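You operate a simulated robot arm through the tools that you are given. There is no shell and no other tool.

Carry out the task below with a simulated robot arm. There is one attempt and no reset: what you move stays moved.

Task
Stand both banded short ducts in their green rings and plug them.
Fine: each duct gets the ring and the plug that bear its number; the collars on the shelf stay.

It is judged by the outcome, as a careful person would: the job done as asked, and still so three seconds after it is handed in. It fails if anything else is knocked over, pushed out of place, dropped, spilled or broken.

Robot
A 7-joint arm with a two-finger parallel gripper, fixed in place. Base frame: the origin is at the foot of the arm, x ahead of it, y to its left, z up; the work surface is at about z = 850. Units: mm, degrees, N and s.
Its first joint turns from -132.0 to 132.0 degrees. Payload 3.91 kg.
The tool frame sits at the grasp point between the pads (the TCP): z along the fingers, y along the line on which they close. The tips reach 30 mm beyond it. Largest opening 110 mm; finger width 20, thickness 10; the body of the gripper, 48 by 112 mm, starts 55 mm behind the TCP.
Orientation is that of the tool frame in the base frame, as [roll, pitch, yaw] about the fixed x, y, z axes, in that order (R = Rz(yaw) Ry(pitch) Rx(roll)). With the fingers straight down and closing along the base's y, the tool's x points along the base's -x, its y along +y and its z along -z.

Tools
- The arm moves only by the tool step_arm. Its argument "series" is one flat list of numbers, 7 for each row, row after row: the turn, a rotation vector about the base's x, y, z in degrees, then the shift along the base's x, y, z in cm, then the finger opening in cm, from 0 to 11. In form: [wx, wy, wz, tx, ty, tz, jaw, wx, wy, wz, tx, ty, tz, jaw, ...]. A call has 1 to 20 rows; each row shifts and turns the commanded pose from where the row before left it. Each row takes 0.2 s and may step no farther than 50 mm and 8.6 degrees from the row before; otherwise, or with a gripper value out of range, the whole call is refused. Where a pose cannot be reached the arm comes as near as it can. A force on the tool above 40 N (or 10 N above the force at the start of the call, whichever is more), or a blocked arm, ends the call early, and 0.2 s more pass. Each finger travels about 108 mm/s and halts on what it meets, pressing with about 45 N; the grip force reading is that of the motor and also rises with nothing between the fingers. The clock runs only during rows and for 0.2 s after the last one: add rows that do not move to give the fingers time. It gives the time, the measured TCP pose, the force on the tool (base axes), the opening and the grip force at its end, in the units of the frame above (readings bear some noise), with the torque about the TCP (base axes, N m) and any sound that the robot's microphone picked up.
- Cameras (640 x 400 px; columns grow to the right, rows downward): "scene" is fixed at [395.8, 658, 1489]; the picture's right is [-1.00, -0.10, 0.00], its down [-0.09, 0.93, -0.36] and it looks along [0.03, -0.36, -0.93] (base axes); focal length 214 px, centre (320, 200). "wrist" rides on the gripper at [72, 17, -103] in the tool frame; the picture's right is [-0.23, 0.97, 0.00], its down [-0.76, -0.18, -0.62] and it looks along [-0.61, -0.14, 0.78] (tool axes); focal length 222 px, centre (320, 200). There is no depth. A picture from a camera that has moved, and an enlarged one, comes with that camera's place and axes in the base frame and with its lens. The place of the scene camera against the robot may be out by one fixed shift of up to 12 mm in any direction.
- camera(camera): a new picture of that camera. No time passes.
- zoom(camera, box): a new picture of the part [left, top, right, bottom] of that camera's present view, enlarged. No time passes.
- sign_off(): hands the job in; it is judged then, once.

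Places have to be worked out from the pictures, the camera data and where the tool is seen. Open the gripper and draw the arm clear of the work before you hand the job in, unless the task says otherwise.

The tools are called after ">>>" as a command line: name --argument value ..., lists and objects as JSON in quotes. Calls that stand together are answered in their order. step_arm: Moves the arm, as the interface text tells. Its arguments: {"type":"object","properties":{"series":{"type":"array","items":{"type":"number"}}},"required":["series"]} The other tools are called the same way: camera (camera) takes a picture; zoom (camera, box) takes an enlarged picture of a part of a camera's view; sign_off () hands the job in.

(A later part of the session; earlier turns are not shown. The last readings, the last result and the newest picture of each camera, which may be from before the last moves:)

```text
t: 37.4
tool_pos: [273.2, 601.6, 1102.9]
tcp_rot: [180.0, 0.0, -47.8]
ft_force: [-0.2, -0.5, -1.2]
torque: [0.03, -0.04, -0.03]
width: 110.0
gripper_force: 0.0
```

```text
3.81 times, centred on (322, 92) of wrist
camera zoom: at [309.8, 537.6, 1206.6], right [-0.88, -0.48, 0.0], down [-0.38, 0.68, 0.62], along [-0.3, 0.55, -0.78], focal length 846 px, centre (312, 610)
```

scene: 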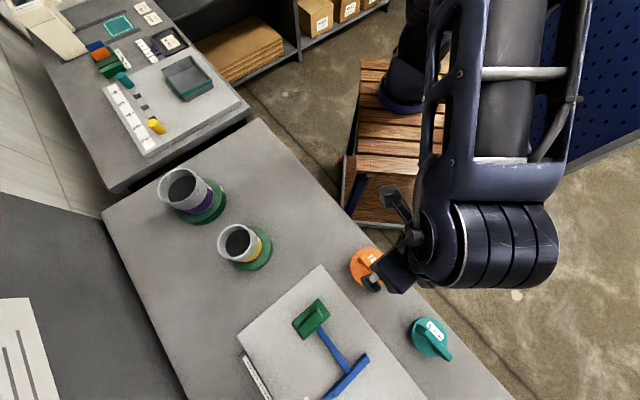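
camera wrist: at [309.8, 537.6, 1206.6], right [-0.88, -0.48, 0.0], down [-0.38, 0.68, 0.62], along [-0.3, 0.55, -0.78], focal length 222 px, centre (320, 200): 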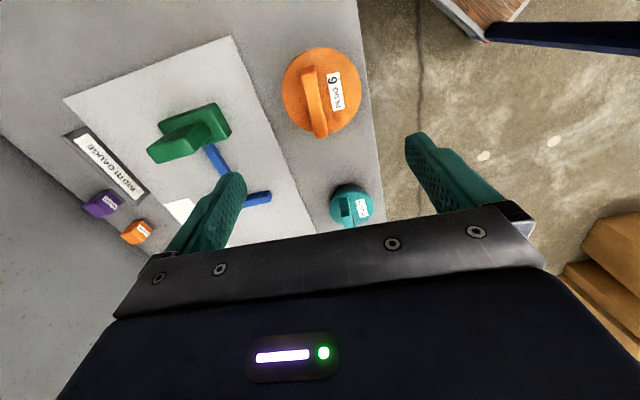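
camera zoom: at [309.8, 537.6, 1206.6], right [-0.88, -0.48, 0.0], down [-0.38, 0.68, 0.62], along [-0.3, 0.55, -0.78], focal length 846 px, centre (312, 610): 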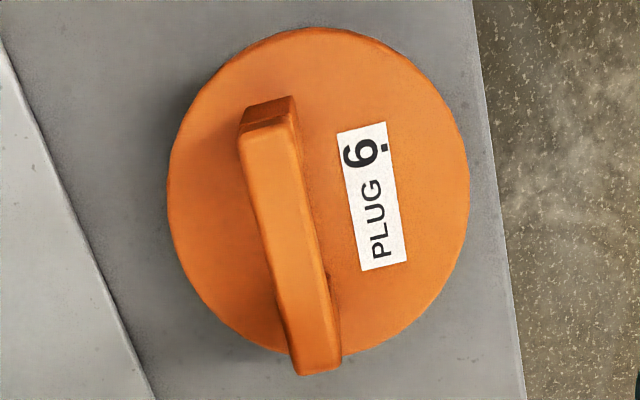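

The bar sits about 6 mm from the tool axis along the closing direction and is offset about 8 mm from the flange's centre. Its top is near z 937, with the flange top near 893. I'll shift over the bar's centre and come down to z of about 1010 for a closer look.

>>> step_arm --series '[0, 0, 0, 0.17, 0.28, -3.1, 11, 0, 0, 0, 0.17, 0.28, -3.1, 11, 0, 0, 0, 0, 0, -3.1, 11, 0, 0, 0, 0, 0, 0, 11]'

>>> camera --camera "wrist"

>>> zoom --camera "wrist" --box '[240, 60, 400, 220]'

>>> zoom --camera "scene" --box '[330, 210, 430, 310]'

```text
t: 38.4
tool_pos: [276.3, 606.7, 1009.8]
tcp_rot: [180.0, 0.0, -48.0]
ft_force: [0.0, 0.1, -0.2]
torque: [-0.05, -0.01, 0.02]
width: 110.2
gripper_force: 0.0
```

```text
taken
camera wrist: at [312.9, 542.6, 1113.4], right [-0.88, -0.48, 0.0], down [-0.38, 0.69, 0.62], along [-0.3, 0.55, -0.78], focal length 222 px, centre (320, 200)
```

wrist: 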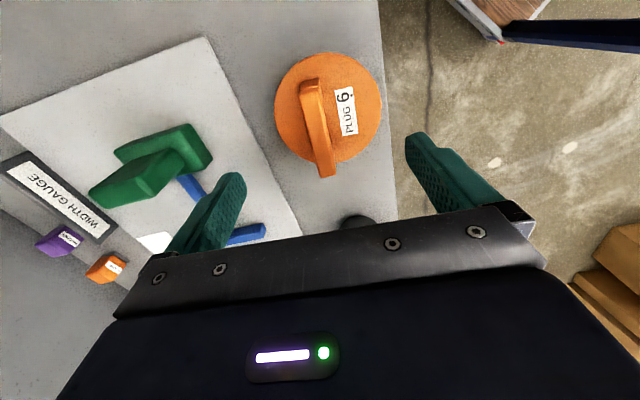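

```text
2.50 times, centred on (320, 140) of wrist
camera zoom: at [312.9, 542.6, 1113.4], right [-0.88, -0.48, 0.0], down [-0.38, 0.69, 0.62], along [-0.3, 0.55, -0.78], focal length 555 px, centre (320, 350)
```

zoom: 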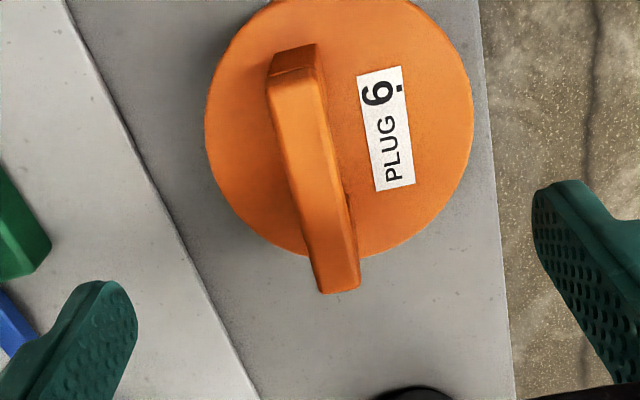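

```text
4.00 times, centred on (380, 260) of scene
camera zoom: at [395.8, 658.0, 1489.0], right [-1.0, -0.1, 0.0], down [-0.09, 0.93, -0.36], along [0.03, -0.36, -0.93], focal length 858 px, centre (80, -40)
```

zoom: 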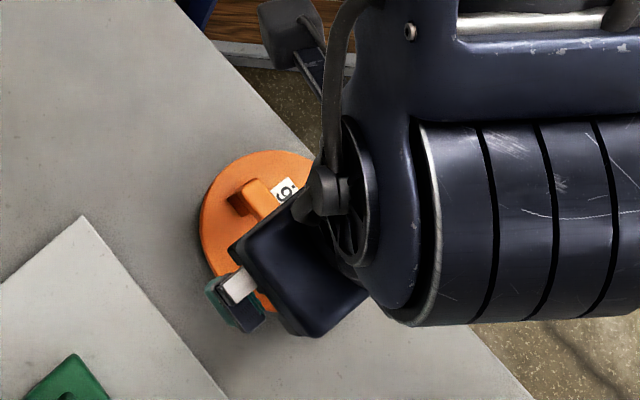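

The bar is now within 1 mm of centre, with its top near 940 and the flange near 890. I'll lower to TCP z of about 928, so the tips stay about 8 mm above the flange.

>>> step_arm --series '[0, 0, 0, 0.06, 0.06, -2.5, 11, 0, 0, 0, 0, 0, -2.5, 11, 0, 0, 0, 0, 0, -2.0, 11, 0, 0, 0, 0, 0, -1.1, 11, 0, 0, 0, 0, 0, 0, 11]'

>>> camera --camera "wrist"

>>> zoom --camera "wrist" --box '[220, 60, 420, 230]'

```text
t: 39.6
tool_pos: [278.2, 608.0, 929.3]
tcp_rot: [180.0, -0.1, -48.0]
ft_force: [-0.6, 0.6, 0.6]
torque: [0.0, 0.02, -0.01]
width: 110.2
gripper_force: 0.1
```

```text
taken
camera wrist: at [314.4, 543.6, 1032.2], right [-0.88, -0.48, 0.0], down [-0.38, 0.69, 0.62], along [-0.3, 0.55, -0.78], focal length 222 px, centre (320, 200)
```

wrist: 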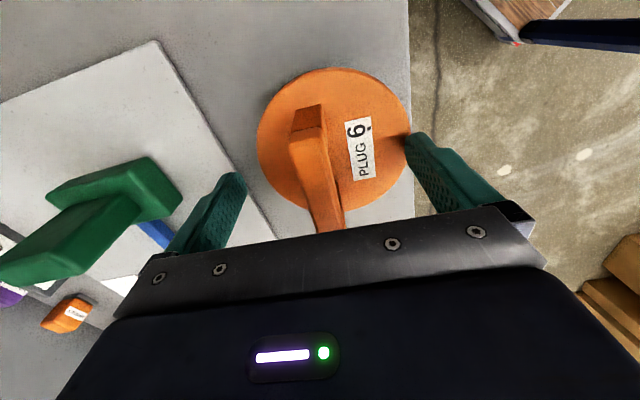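

```text
2.35 times, centred on (320, 145) of wrist
camera zoom: at [314.4, 543.6, 1032.2], right [-0.88, -0.48, 0.0], down [-0.38, 0.69, 0.62], along [-0.3, 0.55, -0.78], focal length 523 px, centre (320, 329)
```

zoom: 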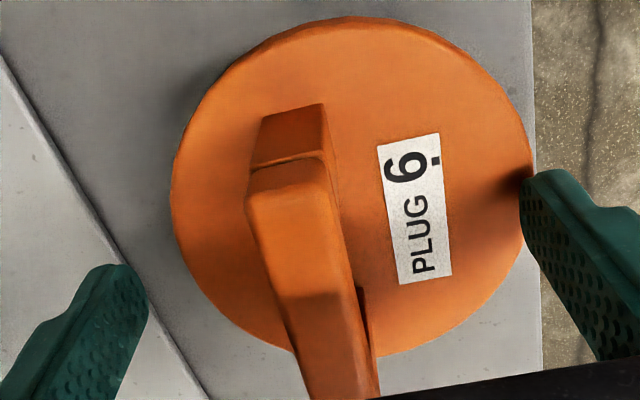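

The fingers straddle the bar with no contact. I'll close on it gently.

>>> step_arm --series '[0, 0, 0, 0, 0, 0, 7, 0, 0, 0, 0, 0, 0, 4, 0, 0, 0, 0, 0, 0, 2.4, 0, 0, 0, 0, 0, 0, 1.4, 0, 0, 0, 0, 0, 0, 0.6, 0, 0, 0, 0, 0, 0, 0.6]'

>>> camera --camera "wrist"

>>> zoom --camera "wrist" --box '[220, 60, 420, 230]'

```text
t: 41.0
tool_pos: [279.3, 607.6, 928.9]
tcp_rot: [179.9, -0.1, -48.0]
ft_force: [0.1, 1.4, 0.3]
torque: [0.0, -0.02, 0.02]
width: 15.6
gripper_force: 44.9
```

```text
taken
camera wrist: at [314.4, 543.6, 1032.3], right [-0.88, -0.48, 0.0], down [-0.38, 0.69, 0.62], along [-0.3, 0.55, -0.78], focal length 222 px, centre (320, 200)
```

wrist: 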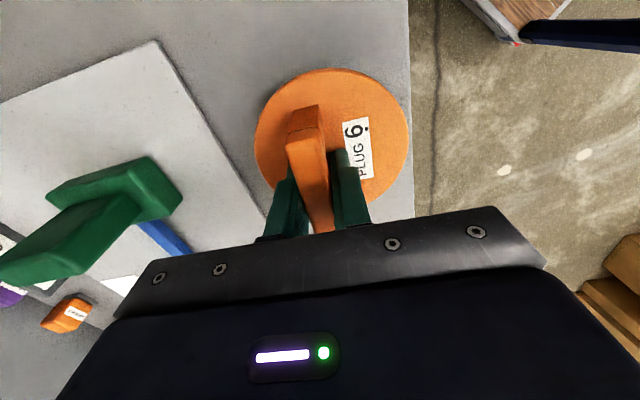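

```text
2.35 times, centred on (320, 145) of wrist
camera zoom: at [314.4, 543.6, 1032.3], right [-0.88, -0.48, 0.0], down [-0.38, 0.69, 0.62], along [-0.3, 0.55, -0.78], focal length 523 px, centre (320, 329)
```

zoom: 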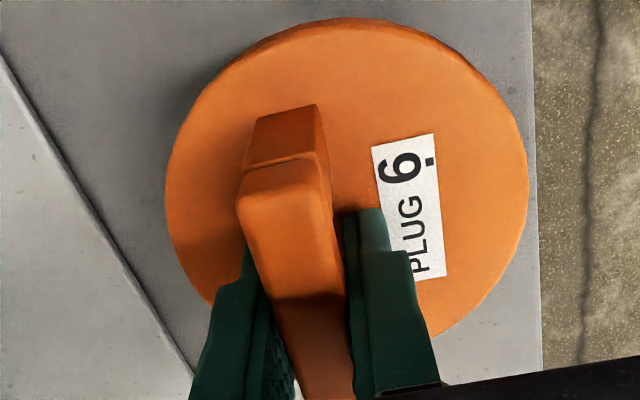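

The handle is held at 15.6 mm with 45 N. I'll lift it a little first, check how the plug hangs, then go on up.

>>> step_arm --series '[0, 0, 0, 0, 0, 0.8, 0.6, 0, 0, 0, 0, 0, 1.5, 0.6, 0, 0, 0, 0, 0, 2.5, 0.6, 0, 0, 0, 0, 0, 0, 0.6]'

>>> zoom --camera "wrist" --box '[220, 60, 420, 230]'

>>> zoom --camera "scene" --box '[330, 210, 430, 310]'

```text
t: 42.0
tool_pos: [276.3, 607.7, 977.0]
tcp_rot: [179.9, 0.0, -47.9]
ft_force: [-0.4, -0.4, -2.5]
torque: [0.02, -0.02, 0.04]
width: 15.4
gripper_force: 44.9
```

```text
2.35 times, centred on (320, 145) of wrist
camera zoom: at [313.7, 543.7, 1080.6], right [-0.88, -0.48, 0.0], down [-0.38, 0.69, 0.62], along [-0.3, 0.55, -0.78], focal length 523 px, centre (320, 329)
```

zoom: 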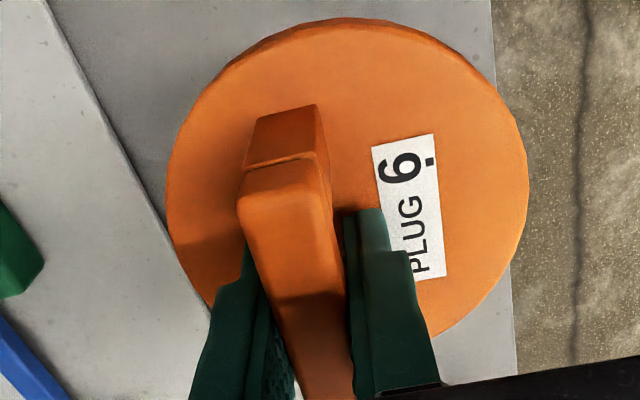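

```text
4.00 times, centred on (380, 260) of scene
camera zoom: at [395.8, 658.0, 1489.0], right [-1.0, -0.1, 0.0], down [-0.09, 0.93, -0.36], along [0.03, -0.36, -0.93], focal length 858 px, centre (80, -40)
```

zoom: 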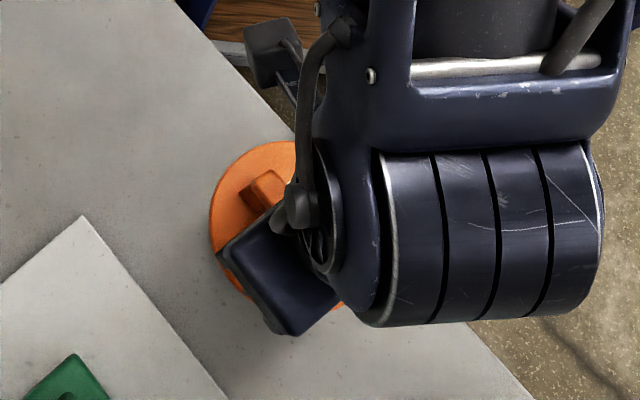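

The plug hangs level, with the same picture as before the lift, and its centre is offset (-0.2, 7.9) mm in the tool frame. I'll lift high and carry it over duct 9, turning to yaw -150° on the way.

>>> step_arm --series '[0, 0, 0, 0, 0, 4.4, 0.6, 0, 0, 0, 0, 0, 4.4, 0.6, 0, 0, 0, 0, 0, 4.4, 0.6, 0, 0, -7.85, 3.995, -1.245, 0, 0.6, 0, 0, -7.85, 3.995, -1.245, 0, 0.6, 0, 0, -7.85, 3.995, -1.245, 0, 0.6, 0, 0, -7.85, 3.995, -1.245, 0, 0.6, 0, 0, -7.85, 3.995, -1.245, 0, 0.6, 0, 0, -7.85, 3.995, -1.245, 0, 0.6, 0, 0, -7.85, 3.995, -1.245, 0, 0.6, 0, 0, -7.85, 3.995, -1.245, 0, 0.6, 0, 0, -7.85, 3.995, -1.245, 0, 0.6, 0, 0, -7.85, 3.995, -1.245, 0, 0.6, 0, 0, -7.85, 3.995, -1.245, 0, 0.6, 0, 0, -7.85, 3.995, -1.245, 0, 0.6, 0, 0, -7.85, 3.995, -1.245, 0, 0.6, 0, 0, 0, 0, 0, 0, 0.6]'

>>> camera --camera "wrist"

>>> camera --camera "scene"

>>> zoom --camera "wrist" --box '[220, 30, 420, 230]'

```text
t: 45.6
tool_pos: [796.8, 445.9, 1109.3]
tcp_rot: [180.0, 0.0, -150.2]
ft_force: [0.1, -0.3, -2.6]
torque: [-0.02, -0.01, 0.0]
width: 15.3
gripper_force: 45.6
```

```text
taken
camera wrist: at [726.3, 425.7, 1212.9], right [-0.29, 0.96, 0.0], down [0.75, 0.22, 0.62], along [0.6, 0.18, -0.78], focal length 222 px, centre (320, 200)
```

wrist: 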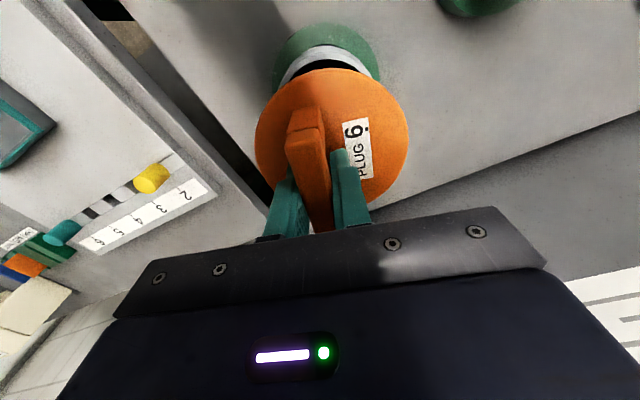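

```text
taken
```

scene: 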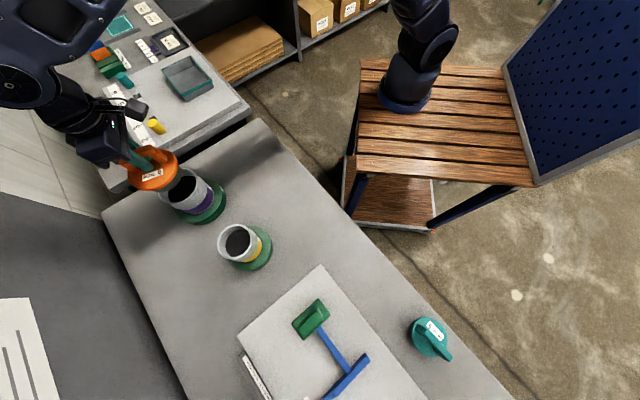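

```text
2.00 times, centred on (320, 130) of wrist
camera zoom: at [726.3, 425.7, 1212.9], right [-0.29, 0.96, 0.0], down [0.75, 0.22, 0.62], along [0.6, 0.18, -0.78], focal length 444 px, centre (320, 340)
```

zoom: 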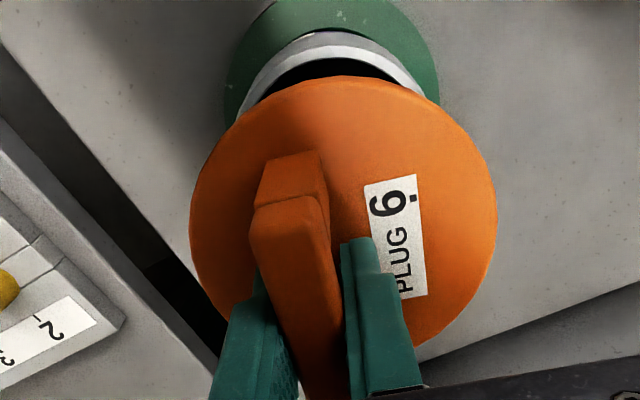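

The plug hovers over duct 9 with the rim's near edge visible past the flange. I'll enlarge both to compare their centres.

>>> zoom --camera "wrist" --box '[265, 20, 385, 95]'

>>> zoom --camera "wrist" --box '[245, 55, 415, 175]'

```text
5.33 times, centred on (325, 58) of wrist
camera zoom: at [726.3, 425.7, 1212.9], right [-0.29, 0.96, 0.0], down [0.75, 0.22, 0.62], along [0.6, 0.18, -0.78], focal length 1185 px, centre (293, 960)
```

zoom: 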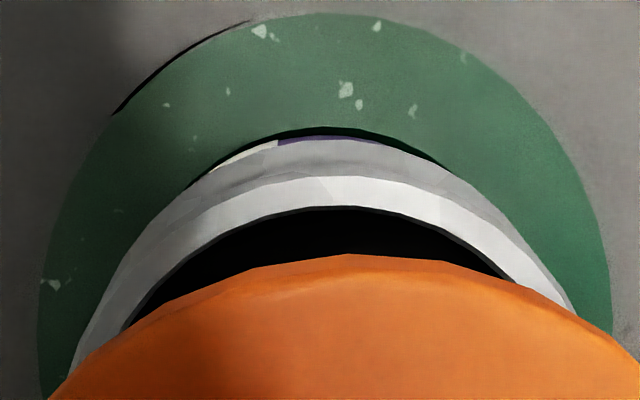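

```text
3.33 times, centred on (330, 115) of wrist
camera zoom: at [726.3, 425.7, 1212.9], right [-0.29, 0.96, 0.0], down [0.75, 0.22, 0.62], along [0.6, 0.18, -0.78], focal length 740 px, centre (287, 483)
```

zoom: 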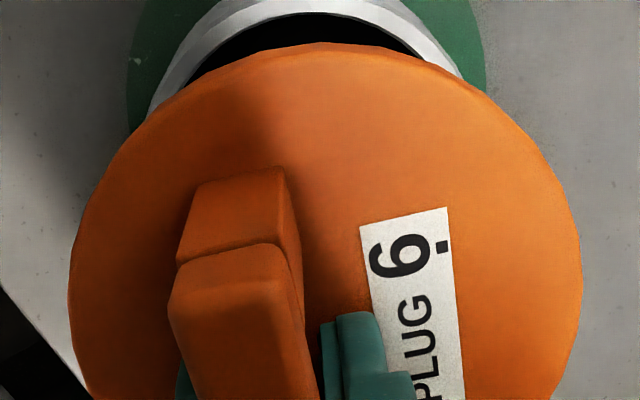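

The flange and rim centres agree within about 0.5 mm in both directions. I'll lower: fast to just above the rim, then in small steps watching the force.

>>> step_arm --series '[0, 0, 0, 0, 0, -2.0, 0.6, 0, 0, 0, 0, 0, -1.8, 0.6, 0, 0, 0, 0, 0, -0.4, 0.6, 0, 0, 0, 0, 0, -0.4, 0.6, 0, 0, 0, 0, 0, -0.3, 0.6, 0, 0, 0, 0, 0, 0, 0.6]'

>>> zoom --camera "wrist" --box '[245, 20, 415, 140]'

>>> zoom --camera "scene" --box '[110, 110, 250, 230]'

```text
t: 47.0
tool_pos: [798.0, 445.6, 1060.8]
tcp_rot: [-180.0, 0.0, -150.0]
ft_force: [0.8, -0.4, -2.4]
torque: [-0.02, -0.01, -0.01]
width: 15.5
gripper_force: 45.3
```

```text
3.33 times, centred on (330, 80) of wrist
camera zoom: at [726.8, 425.1, 1163.6], right [-0.29, 0.96, 0.0], down [0.75, 0.23, 0.62], along [0.6, 0.18, -0.78], focal length 740 px, centre (287, 600)
```

zoom: 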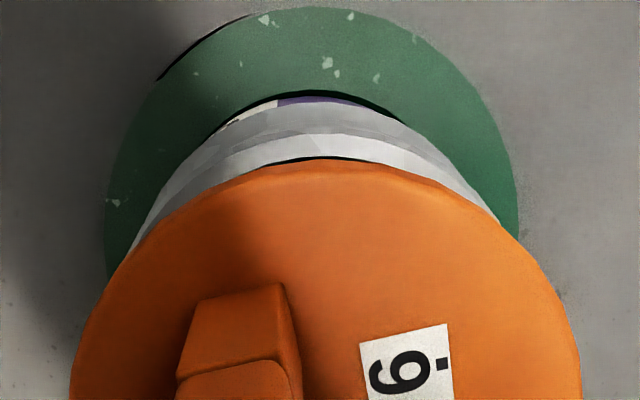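

```text
3.33 times, centred on (180, 170) of scene
camera zoom: at [395.8, 658.0, 1489.0], right [-1.0, -0.1, 0.0], down [-0.09, 0.93, -0.36], along [0.03, -0.36, -0.93], focal length 715 px, centre (787, 300)
```

zoom: 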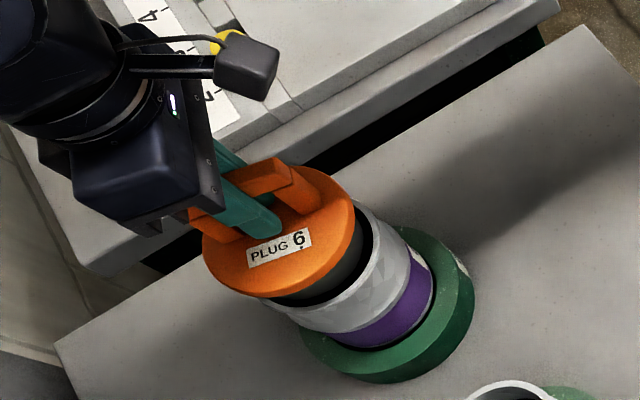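

The plug bottom is level with the rim and there's still no contact. I'll continue in 3 mm steps.

>>> step_arm --series '[0, 0, 0, 0, 0, -0.3, 0.6, 0, 0, 0, 0, 0, -0.3, 0.6, 0, 0, 0, 0, 0, -0.3, 0.6, 0, 0, 0, 0, 0, 0, 0.6]'

>>> zoom --camera "scene" --box '[140, 130, 220, 210]'

```text
t: 48.0
tool_pos: [797.4, 445.3, 1050.6]
tcp_rot: [-180.0, 0.0, -150.1]
ft_force: [0.4, 0.6, -2.7]
torque: [-0.03, -0.03, -0.01]
width: 15.3
gripper_force: 44.5
```

```text
5.00 times, centred on (180, 170) of scene
camera zoom: at [395.8, 658.0, 1489.0], right [-1.0, -0.1, 0.0], down [-0.09, 0.93, -0.36], along [0.03, -0.36, -0.93], focal length 1072 px, centre (1020, 350)
```

zoom: 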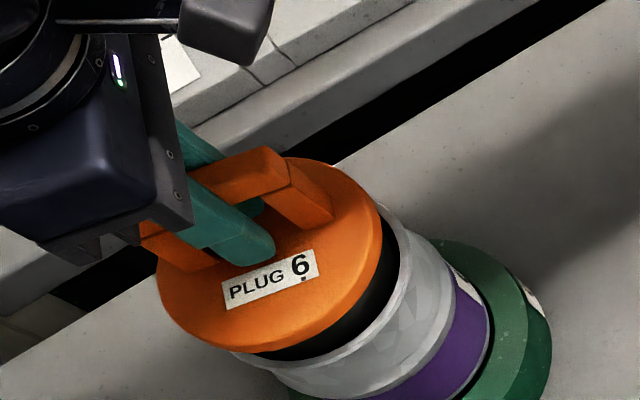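

It's about 13 mm into the bore without any contact, so I'll keep lowering.

>>> step_arm --series '[0, 0, 0, 0, 0, -0.3, 0.6, 0, 0, 0, 0, 0, -0.3, 0.6, 0, 0, 0, 0, 0, -0.3, 0.6, 0, 0, 0, 0, 0, 0, 0.6]'

>>> zoom --camera "scene" --box '[140, 130, 220, 210]'

>>> zoom --camera "wrist" --box '[245, 20, 415, 140]'

```text
t: 49.0
tool_pos: [797.8, 445.2, 1041.7]
tcp_rot: [179.9, -0.1, -150.1]
ft_force: [0.7, 0.5, -3.4]
torque: [-0.01, -0.02, 0.04]
width: 15.6
gripper_force: 45.0
```

```text
5.00 times, centred on (180, 170) of scene
camera zoom: at [395.8, 658.0, 1489.0], right [-1.0, -0.1, 0.0], down [-0.09, 0.93, -0.36], along [0.03, -0.36, -0.93], focal length 1072 px, centre (1020, 350)
```

zoom: 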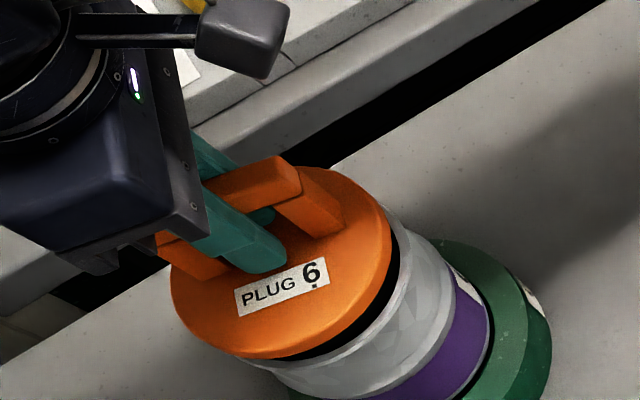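

```text
3.33 times, centred on (330, 80) of wrist
camera zoom: at [726.7, 425.0, 1146.1], right [-0.29, 0.96, 0.0], down [0.75, 0.23, 0.62], along [0.6, 0.18, -0.78], focal length 740 px, centre (287, 600)
```

zoom: 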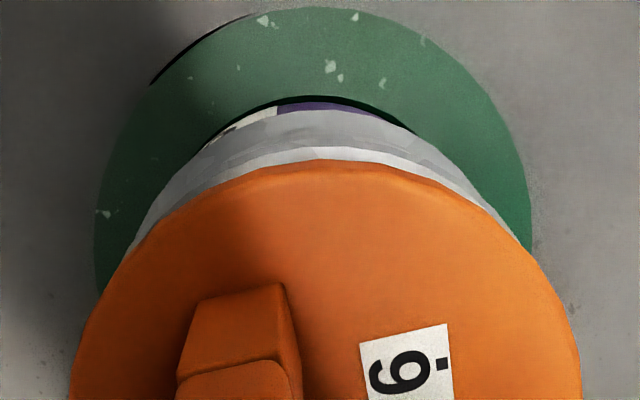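

It's still moving freely, with about 8–10 mm left before the flange meets the rim. I'll use 2 mm steps.

>>> step_arm --series '[0, 0, 0, 0, 0, -0.2, 0.6, 0, 0, 0, 0, 0, -0.2, 0.6, 0, 0, 0, 0, 0, -0.2, 0.6, 0, 0, 0, 0, 0, 0, 0.6]'

```text
t: 50.0
tool_pos: [798.1, 445.0, 1036.3]
tcp_rot: [180.0, -0.1, -150.1]
ft_force: [-0.6, -0.6, -3.4]
torque: [-0.02, 0.02, 0.02]
width: 15.3
gripper_force: 45.5
```

Still free. Smaller steps until the flange touches the rim.

>>> step_arm --series '[0, 0, 0, 0, 0, -0.15, 0.6, 0, 0, 0, 0, 0, -0.15, 0.6, 0, 0, 0, 0, 0, 0, 0.6]'

>>> zoom --camera "scene" --box '[140, 130, 220, 210]'

```text
t: 50.8
tool_pos: [797.3, 445.9, 1033.4]
tcp_rot: [-180.0, 0.0, -150.2]
ft_force: [0.4, 0.2, -2.3]
torque: [-0.02, 0.02, 0.01]
width: 15.3
gripper_force: 45.2
```

```text
5.00 times, centred on (180, 170) of scene
camera zoom: at [395.8, 658.0, 1489.0], right [-1.0, -0.1, 0.0], down [-0.09, 0.93, -0.36], along [0.03, -0.36, -0.93], focal length 1072 px, centre (1020, 350)
```

zoom: 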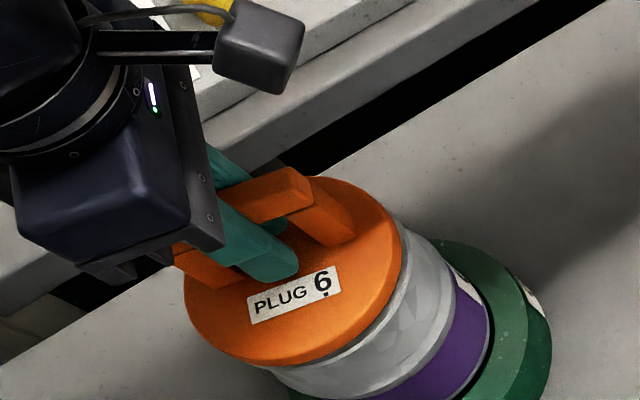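

The flange has almost closed the gap. A few more 1 mm steps until it bears on the rim.

>>> step_arm --series '[0, 0, 0, 0, 0, -0.1, 0.6, 0, 0, 0, 0, 0, -0.1, 0.6, 0, 0, 0, 0, 0, 0, 0.6]'

```text
t: 51.6
tool_pos: [797.4, 445.3, 1031.3]
tcp_rot: [-179.9, -0.1, -150.0]
ft_force: [0.0, 1.0, -3.1]
torque: [-0.03, -0.01, -0.01]
width: 15.5
gripper_force: 45.5
```

>>> step_arm --series '[0, 0, 0, 0, 0, -0.1, 0.6, 0, 0, 0, 0, 0, -0.1, 0.6, 0, 0, 0, 0, 0, 0, 0.6]'

>>> zoom --camera "scene" --box '[150, 140, 210, 200]'

>>> zoom --camera "wrist" --box '[245, 20, 415, 140]'

```text
t: 52.4
tool_pos: [797.3, 445.1, 1029.5]
tcp_rot: [180.0, 0.0, -150.1]
ft_force: [0.8, 0.4, -2.9]
torque: [-0.01, -0.02, -0.02]
width: 15.3
gripper_force: 44.7
```

```text
6.67 times, centred on (180, 170) of scene
camera zoom: at [395.8, 658.0, 1489.0], right [-1.0, -0.1, 0.0], down [-0.09, 0.93, -0.36], along [0.03, -0.36, -0.93], focal length 1430 px, centre (1253, 400)
```

zoom: 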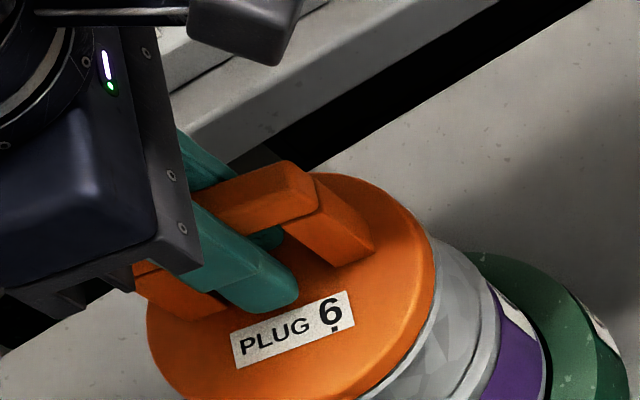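

```text
3.33 times, centred on (330, 80) of wrist
camera zoom: at [726.7, 424.8, 1132.7], right [-0.29, 0.96, 0.0], down [0.75, 0.23, 0.62], along [0.6, 0.18, -0.78], focal length 740 px, centre (287, 600)
```

zoom: 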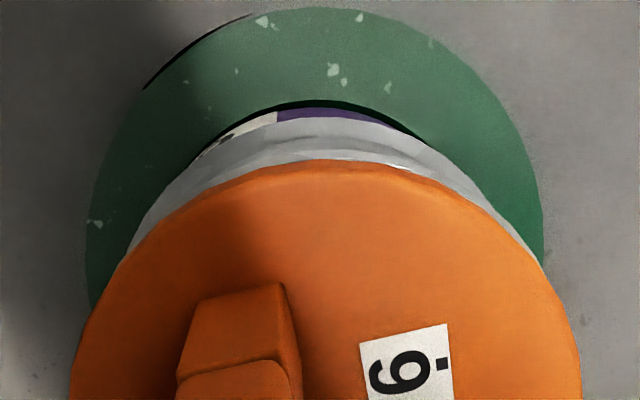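

The gap is nearly shut but nothing bears yet. I'll keep stepping 1 mm at a time.

>>> step_arm --series '[0, 0, 0, 0, 0, -0.1, 0.6, 0, 0, 0, 0, 0, -0.1, 0.6, 0, 0, 0, 0, 0, 0, 0.6]'

```text
t: 53.2
tool_pos: [798.0, 444.9, 1028.6]
tcp_rot: [180.0, 0.1, -150.0]
ft_force: [-2.0, -3.0, 16.8]
torque: [-0.32, 0.45, 0.0]
width: 15.7
gripper_force: 44.9
```

The flange now bears on the rim with about 17 N upward, so the plug is seated. I'll ease off a hair and open the fingers.

>>> step_arm --series '[0, 0, 0, 0, 0, 0.08, 0.6, 0, 0, 0, 0, 0, 0, 2.2, 0, 0, 0, 0, 0, 0, 4, 0, 0, 0, 0, 0, 0, 5, 0, 0, 0, 0, 0, 0, 5]'

>>> zoom --camera "wrist" --box '[220, 20, 420, 230]'

>>> zoom --camera "scene" --box '[140, 130, 220, 210]'

```text
t: 54.4
tool_pos: [797.0, 444.8, 1027.2]
tcp_rot: [-180.0, 0.1, -150.1]
ft_force: [0.5, -0.1, -0.6]
torque: [-0.01, 0.0, -0.01]
width: 50.1
gripper_force: 0.1
```

```text
1.90 times, centred on (320, 125) of wrist
camera zoom: at [726.7, 424.5, 1131.5], right [-0.29, 0.96, 0.0], down [0.75, 0.23, 0.62], along [0.6, 0.18, -0.78], focal length 423 px, centre (320, 343)
```

zoom: 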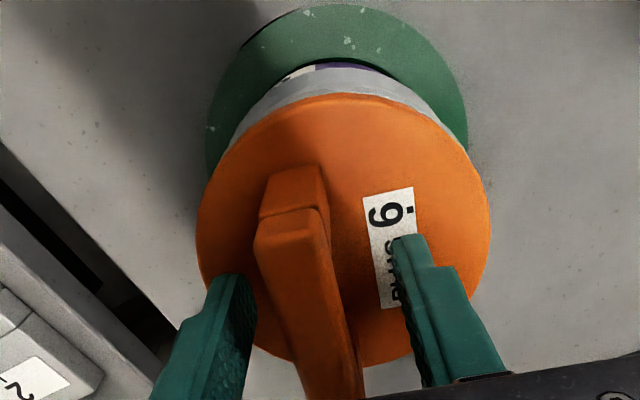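

```text
5.00 times, centred on (180, 170) of scene
camera zoom: at [395.8, 658.0, 1489.0], right [-1.0, -0.1, 0.0], down [-0.09, 0.93, -0.36], along [0.03, -0.36, -0.93], focal length 1072 px, centre (1020, 350)
```

zoom: 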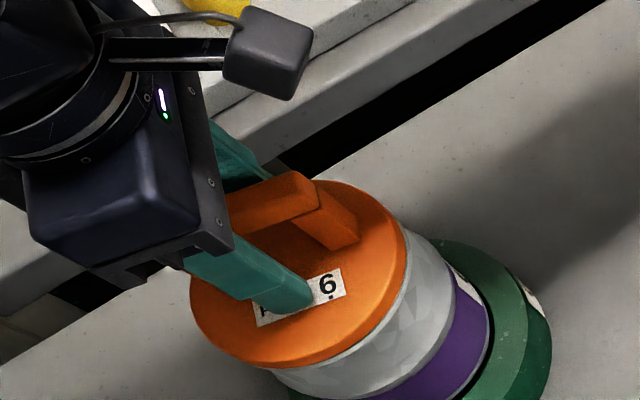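

Plug 9 is seated and free of the fingers. I'll rise straight clear, then travel high to the teal plug 5 near (118, 748), turning to yaw -47° across its bar.

>>> step_arm --series '[0, 0, 0, 0, 0, 2.0, 5, 0, 0, 0, 0, 0, 4.5, 5, 0, 0, 0, 0, 0, 4.5, 7, 0, 0, 6.06, -3.99, 1.78, 0, 11, 0, 0, 6.06, -3.99, 1.78, 0, 11, 0, 0, 6.06, -3.99, 1.78, 0, 11, 0, 0, 6.06, -3.99, 1.78, 0, 11, 0, 0, 6.06, -3.99, 1.78, 0, 11, 0, 0, 6.06, -3.99, 1.78, 0, 11, 0, 0, 6.06, -3.99, 1.78, 0, 11, 0, 0, 6.06, -3.99, 1.78, 0, 11, 0, 0, 6.06, -3.99, 1.78, 0, 11, 0, 0, 6.06, -3.99, 1.78, 0, 11, 0, 0, 6.06, -3.99, 1.78, 0, 11, 0, 0, 6.06, -3.99, 1.78, 0, 11, 0, 0, 6.06, -3.99, 1.78, 0, 11, 0, 0, 6.06, -3.99, 1.78, 0, 11, 0, 0, 6.06, -3.99, 1.78, 0, 11, 0, 0, 6.06, -3.99, 1.78, 0, 11, 0, 0, 6.06, -3.99, 1.78, 0, 11]'

>>> camera --camera "wrist"

>>> camera --camera "scene"

>>> zoom --camera "scene" --box '[140, 140, 290, 290]'

```text
t: 58.6
tool_pos: [118.2, 749.5, 1138.3]
tcp_rot: [180.0, -0.1, -47.0]
ft_force: [0.7, -0.4, -0.1]
torque: [0.02, 0.07, -0.04]
width: 109.8
gripper_force: 0.1
```

```text
taken
camera wrist: at [156.4, 685.1, 1241.9], right [-0.87, -0.5, 0.0], down [-0.39, 0.68, 0.62], along [-0.31, 0.54, -0.78], focal length 222 px, centre (320, 200)
```

wrist: 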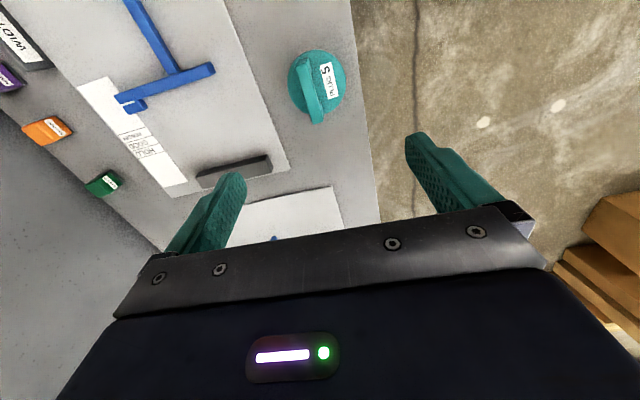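

```text
taken
```

scene: 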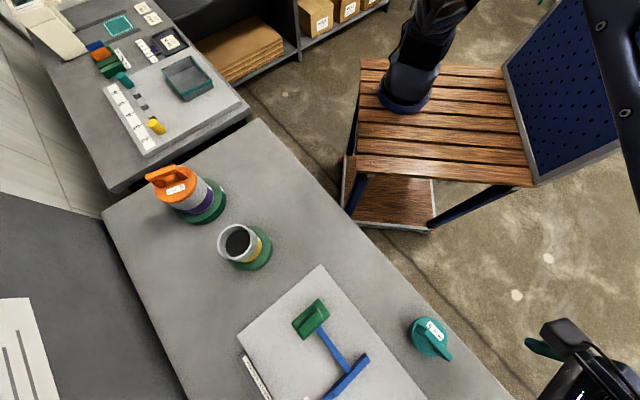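

```text
2.67 times, centred on (215, 215) of scene
camera zoom: at [395.8, 658.0, 1489.0], right [-1.0, -0.1, 0.0], down [-0.09, 0.93, -0.36], along [0.03, -0.36, -0.93], focal length 572 px, centre (600, 160)
```

zoom: 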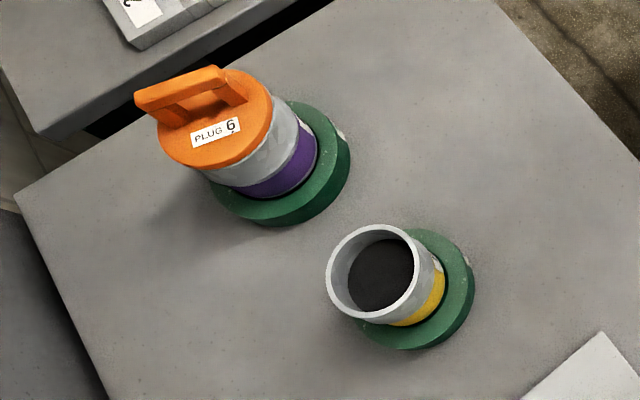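

Plug 9 sits properly on duct 9. Now I'll enlarge plug 5 to measure its bar and flange.

>>> zoom --camera "wrist" --box '[275, 40, 360, 135]'

```text
4.21 times, centred on (318, 88) of wrist
camera zoom: at [156.4, 685.1, 1241.9], right [-0.87, -0.5, 0.0], down [-0.39, 0.68, 0.62], along [-0.31, 0.54, -0.78], focal length 935 px, centre (330, 674)
```

zoom: 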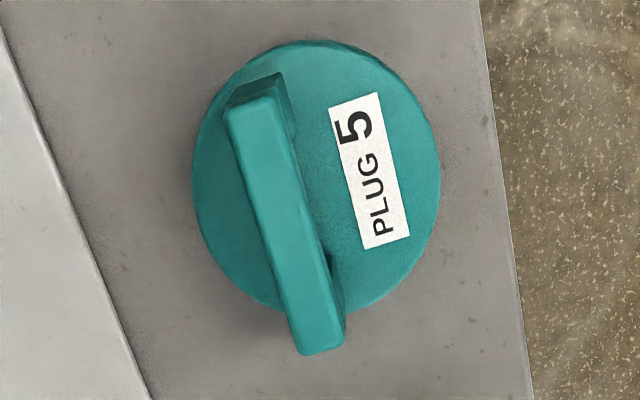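

Plug 5's bar runs at about 135°, with its centre about (4.3, -11.5) mm from the tool axis in the tool frame. I'll shift over it, turn 2° and descend to z of about 1010 for a check.

>>> step_arm --series '[0, 0, 2, 0.57, 0.24, -4.2, 11, 0, 0, 0, 0.56, 0.23, -4.2, 11, 0, 0, 0, 0, 0, -4.4, 11, 0, 0, 0, 0, 0, 0, 11]'

>>> zoom --camera "wrist" --box '[250, 50, 390, 190]'

```text
t: 59.6
tool_pos: [130.2, 752.2, 1009.3]
tcp_rot: [-180.0, -0.1, -45.0]
ft_force: [0.5, 0.6, -0.1]
torque: [-0.01, -0.04, 0.01]
width: 110.0
gripper_force: 0.0
```

```text
2.86 times, centred on (320, 120) of wrist
camera zoom: at [169.7, 690.8, 1113.1], right [-0.85, -0.53, 0.0], down [-0.41, 0.66, 0.62], along [-0.33, 0.53, -0.78], focal length 635 px, centre (320, 429)
```

zoom: 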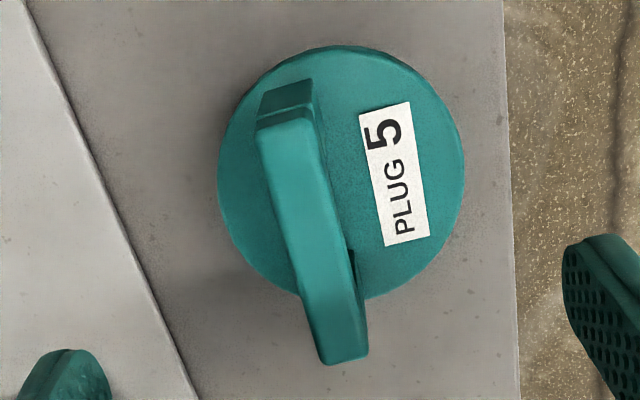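

The bar is centred and aligned to within 0.5 mm. I'll lower to TCP z of about 929 and close gently.

>>> step_arm --series '[0, 0, 0, 0, 0, -2.5, 11, 0, 0, 0, 0, 0, -2.5, 11, 0, 0, 0, 0, 0, -2.0, 11, 0, 0, 0, 0, 0, -1.0, 11, 0, 0, 0, 0, 0, 0, 9, 0, 0, 0, 0, 0, 0, 7]'

>>> zoom --camera "wrist" --box '[220, 60, 420, 230]'

```text
t: 61.0
tool_pos: [129.7, 753.2, 929.7]
tcp_rot: [-180.0, -0.1, -45.1]
ft_force: [0.6, -0.8, -0.3]
torque: [-0.01, 0.04, 0.01]
width: 69.8
gripper_force: 0.2
```

```text
2.35 times, centred on (320, 145) of wrist
camera zoom: at [170.6, 690.7, 1033.7], right [-0.85, -0.53, 0.0], down [-0.41, 0.66, 0.62], along [-0.33, 0.53, -0.78], focal length 523 px, centre (320, 329)
```

zoom: 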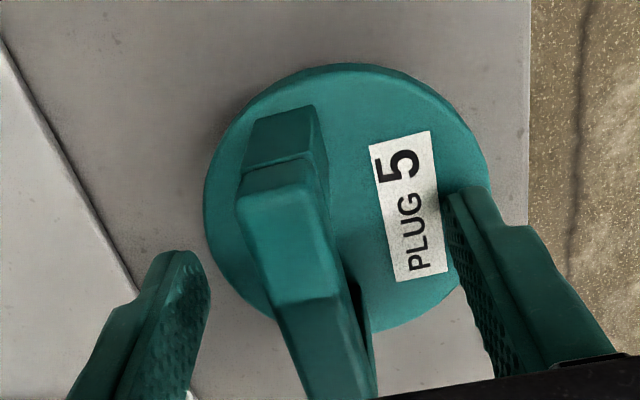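

The fingers straddle the bar evenly. Closing the rest of the way.

>>> step_arm --series '[0, 0, 0, 0, 0, 0, 4.5, 0, 0, 0, 0, 0, 0, 2.4, 0, 0, 0, 0, 0, 0, 1.4, 0, 0, 0, 0, 0, 0, 0.6, 0, 0, 0, 0, 0, 0, 0.6]'

>>> zoom --camera "wrist" --box '[220, 60, 420, 230]'

```text
t: 62.2
tool_pos: [130.7, 753.7, 930.4]
tcp_rot: [-180.0, 0.0, -45.1]
ft_force: [-0.4, -0.9, -0.2]
torque: [0.04, 0.04, 0.04]
width: 15.7
gripper_force: 45.0
```

```text
2.35 times, centred on (320, 145) of wrist
camera zoom: at [170.6, 690.7, 1033.8], right [-0.85, -0.53, 0.0], down [-0.41, 0.66, 0.62], along [-0.33, 0.53, -0.78], focal length 523 px, centre (320, 329)
```

zoom: 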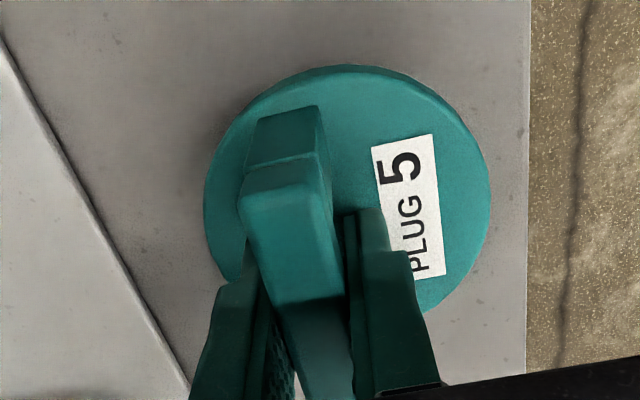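

The handle is held at 15.7 mm, with the plug centre at (0.2, 8.1) mm in the tool frame. I'll lift a little and check that it hangs level.

>>> step_arm --series '[0, 0, 0, 0, 0, 0.8, 0.6, 0, 0, 0, 0, 0, 1.5, 0.6, 0, 0, 0, 0, 0, 2.5, 0.6, 0, 0, 0, 0, 0, 0, 0.6]'

>>> zoom --camera "wrist" --box '[220, 60, 420, 230]'

```text
t: 63.2
tool_pos: [130.7, 752.5, 979.2]
tcp_rot: [180.0, 0.0, -45.0]
ft_force: [1.0, 1.2, -1.7]
torque: [0.01, 0.01, 0.0]
width: 15.7
gripper_force: 44.8
```

```text
2.35 times, centred on (320, 145) of wrist
camera zoom: at [170.2, 690.7, 1082.4], right [-0.85, -0.53, 0.0], down [-0.41, 0.66, 0.62], along [-0.33, 0.53, -0.78], focal length 523 px, centre (320, 329)
```

zoom: 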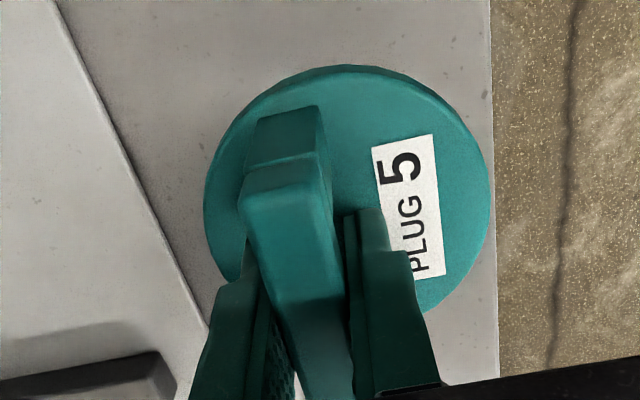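

It hangs level and steady. I'll lift to about 1110 and carry it over duct 5, turning to yaw -136°.

>>> step_arm --series '[0, 0, 0, 0, 0, 4.4, 0.6, 0, 0, 0, 0, 0, 4.4, 0.6, 0, 0, 0, 0, 0, 4.3, 0.6, 0, 0, -7, 3.733, -1.365, 0, 0.6, 0, 0, -7, 3.733, -1.365, 0, 0.6, 0, 0, -7, 3.733, -1.365, 0, 0.6, 0, 0, -7, 3.733, -1.365, 0, 0.6, 0, 0, -7, 3.733, -1.365, 0, 0.6, 0, 0, -7, 3.733, -1.365, 0, 0.6, 0, 0, -7, 3.733, -1.365, 0, 0.6, 0, 0, -7, 3.733, -1.365, 0, 0.6, 0, 0, -7, 3.733, -1.365, 0, 0.6, 0, 0, -7, 3.733, -1.365, 0, 0.6, 0, 0, -7, 3.733, -1.365, 0, 0.6, 0, 0, -7, 3.733, -1.365, 0, 0.6, 0, 0, -7, 3.733, -1.365, 0, 0.6, 0, 0, 0, 0, 0, 0, 0.6]'

>>> camera --camera "wrist"

>>> zoom --camera "wrist" --box '[265, 25, 385, 100]'

>>> zoom --camera "wrist" --box '[245, 70, 415, 190]'

>>> zoom --camera "scene" --box '[160, 150, 310, 290]'

```text
t: 66.8
tool_pos: [616.2, 575.8, 1109.3]
tcp_rot: [-180.0, 0.0, -136.2]
ft_force: [-1.7, 0.3, -1.9]
torque: [0.01, 0.01, 0.0]
width: 15.4
gripper_force: 45.4
```

```text
taken
camera wrist: at [552.2, 538.4, 1213.3], right [-0.51, 0.86, 0.0], down [0.67, 0.4, 0.62], along [0.54, 0.32, -0.78], focal length 222 px, centre (320, 200)
```

wrist: 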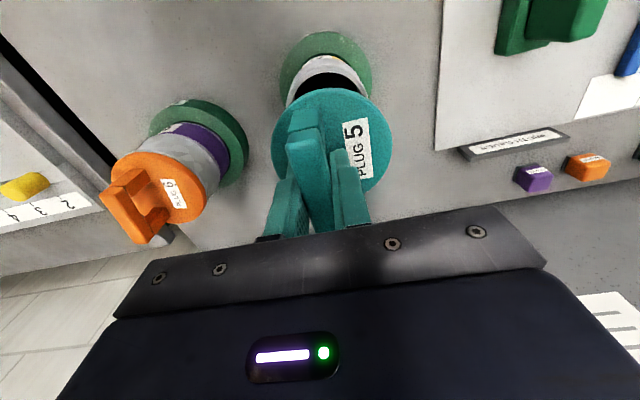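

```text
5.33 times, centred on (325, 62) of wrist
camera zoom: at [552.2, 538.4, 1213.3], right [-0.51, 0.86, 0.0], down [0.67, 0.4, 0.62], along [0.54, 0.32, -0.78], focal length 1185 px, centre (293, 933)
```

zoom: 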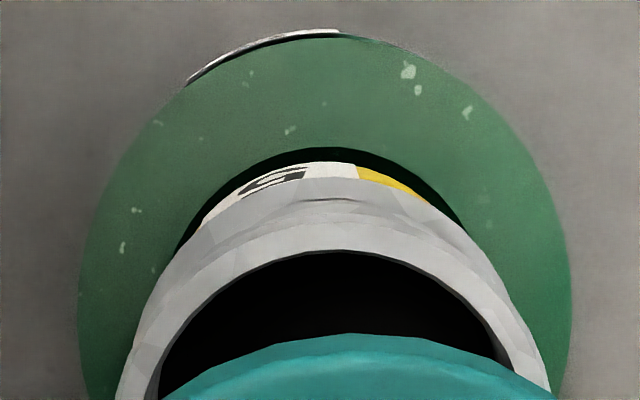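

```text
3.33 times, centred on (330, 130) of wrist
camera zoom: at [552.2, 538.4, 1213.3], right [-0.51, 0.86, 0.0], down [0.67, 0.4, 0.62], along [0.54, 0.32, -0.78], focal length 740 px, centre (287, 433)
```

zoom: 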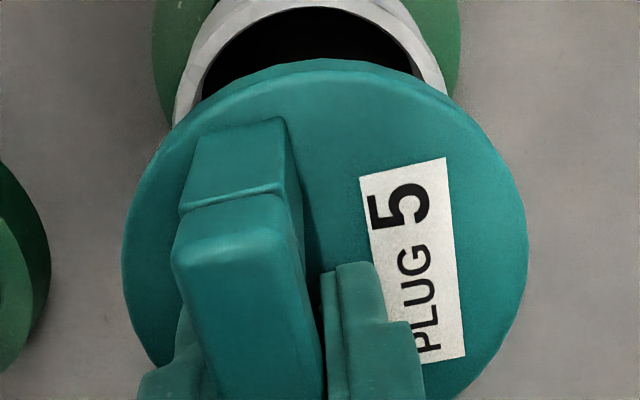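

```text
2.86 times, centred on (235, 220) of scene
camera zoom: at [395.8, 658.0, 1489.0], right [-1.0, -0.1, 0.0], down [-0.09, 0.93, -0.36], along [0.03, -0.36, -0.93], focal length 613 px, centre (563, 143)
```

zoom: 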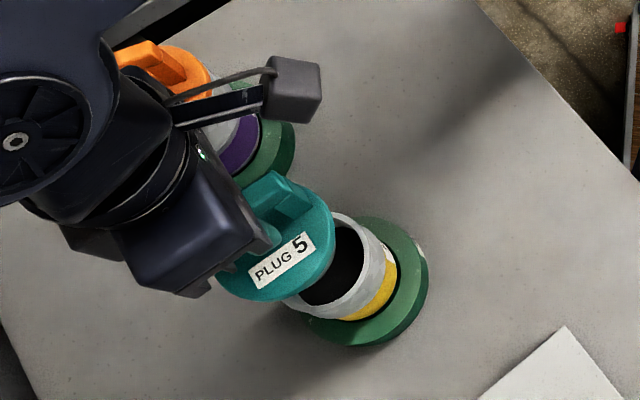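

The flange and rim centres agree within about 0.5 mm. I'll lower the same way as before.

>>> step_arm --series '[0, 0, 0, 0.02, 0.01, -2.0, 0.6, 0, 0, 0, 0, 0, -1.8, 0.6, 0, 0, 0, 0, 0, -0.4, 0.6, 0, 0, 0, 0, 0, -0.4, 0.6, 0, 0, 0, 0, 0, -0.3, 0.6, 0, 0, 0, 0, 0, 0, 0.6]'

>>> zoom --camera "wrist" --box '[245, 30, 415, 150]'

>>> zoom --camera "scene" --box '[200, 190, 280, 270]'

```text
t: 68.2
tool_pos: [615.4, 574.3, 1058.8]
tcp_rot: [-179.9, 0.0, -136.1]
ft_force: [0.0, -0.2, -1.5]
torque: [-0.02, 0.01, 0.01]
width: 15.3
gripper_force: 44.9
```

```text
3.33 times, centred on (330, 90) of wrist
camera zoom: at [552.1, 537.8, 1163.7], right [-0.51, 0.86, 0.0], down [0.67, 0.4, 0.62], along [0.54, 0.32, -0.78], focal length 740 px, centre (287, 567)
```

zoom: 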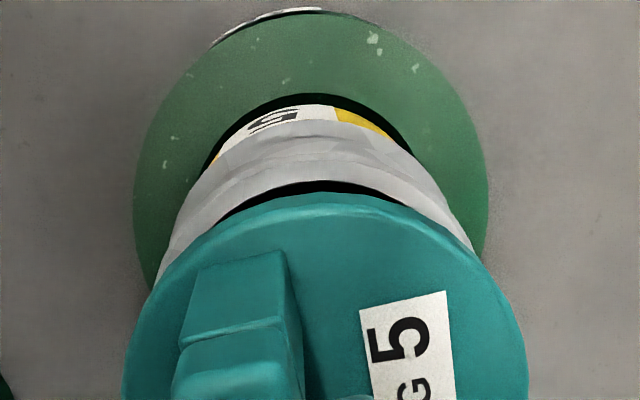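

```text
5.00 times, centred on (240, 230) of scene
camera zoom: at [395.8, 658.0, 1489.0], right [-1.0, -0.1, 0.0], down [-0.09, 0.93, -0.36], along [0.03, -0.36, -0.93], focal length 1072 px, centre (720, 50)
```

zoom: 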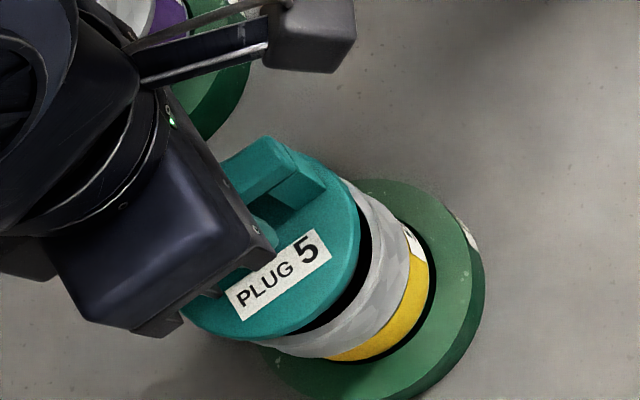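

No contact, and the plug bottom is just at the rim. I'll continue in 3 mm steps.

>>> step_arm --series '[0, 0, 0, 0, 0, -0.3, 0.6, 0, 0, 0, 0, 0, -0.3, 0.6, 0, 0, 0, 0, 0, -0.3, 0.6, 0, 0, 0, 0, 0, 0, 0.6]'

>>> zoom --camera "wrist" --box '[245, 30, 415, 150]'

```text
t: 69.2
tool_pos: [615.7, 574.5, 1051.5]
tcp_rot: [-180.0, -0.1, -136.0]
ft_force: [-0.1, 0.1, -2.2]
torque: [-0.03, -0.02, -0.02]
width: 15.4
gripper_force: 44.3
```

```text
3.33 times, centred on (330, 90) of wrist
camera zoom: at [552.1, 537.9, 1154.6], right [-0.51, 0.86, 0.0], down [0.67, 0.4, 0.62], along [0.54, 0.32, -0.78], focal length 740 px, centre (287, 567)
```

zoom: 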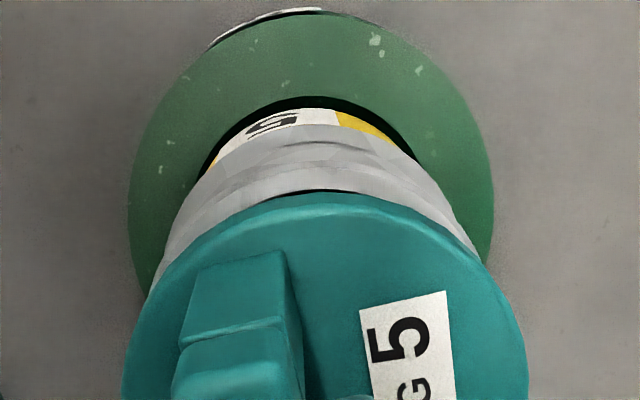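

The spigot is entering the bore freely. I'll carry on down.

>>> step_arm --series '[0, 0, 0, 0, 0, -0.3, 0.6, 0, 0, 0, 0, 0, -0.3, 0.6, 0, 0, 0, 0, 0, -0.3, 0.6, 0, 0, 0, 0, 0, 0, 0.6]'

>>> zoom --camera "scene" --box '[200, 190, 280, 270]'

```text
t: 70.2
tool_pos: [615.3, 575.5, 1042.0]
tcp_rot: [180.0, 0.1, -136.1]
ft_force: [0.0, -0.2, -1.8]
torque: [0.01, -0.05, 0.01]
width: 15.3
gripper_force: 45.2
```

```text
5.00 times, centred on (240, 230) of scene
camera zoom: at [395.8, 658.0, 1489.0], right [-1.0, -0.1, 0.0], down [-0.09, 0.93, -0.36], along [0.03, -0.36, -0.93], focal length 1072 px, centre (720, 50)
```

zoom: 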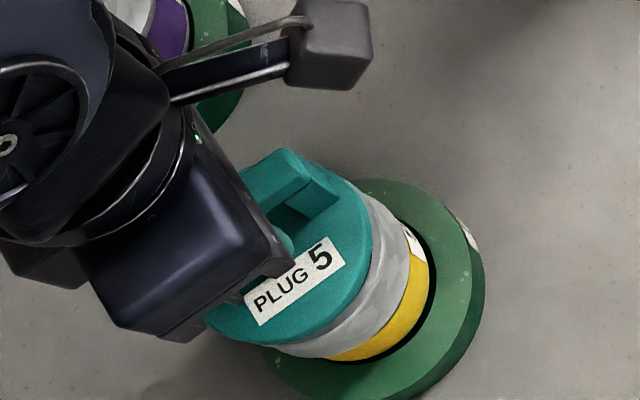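

It's going in squarely with no resistance. I'll use 2 mm steps toward the rim.

>>> step_arm --series '[0, 0, 0, 0, 0, -0.2, 0.6, 0, 0, 0, 0, 0, -0.2, 0.6, 0, 0, 0, 0, 0, -0.2, 0.6, 0, 0, 0, 0, 0, -0.15, 0.6, 0, 0, 0, 0, 0, 0, 0.6]'

```text
t: 71.4
tool_pos: [615.3, 574.8, 1034.8]
tcp_rot: [-180.0, 0.0, -136.0]
ft_force: [-0.3, -0.5, -2.4]
torque: [-0.05, -0.03, 0.0]
width: 15.2
gripper_force: 45.7
```

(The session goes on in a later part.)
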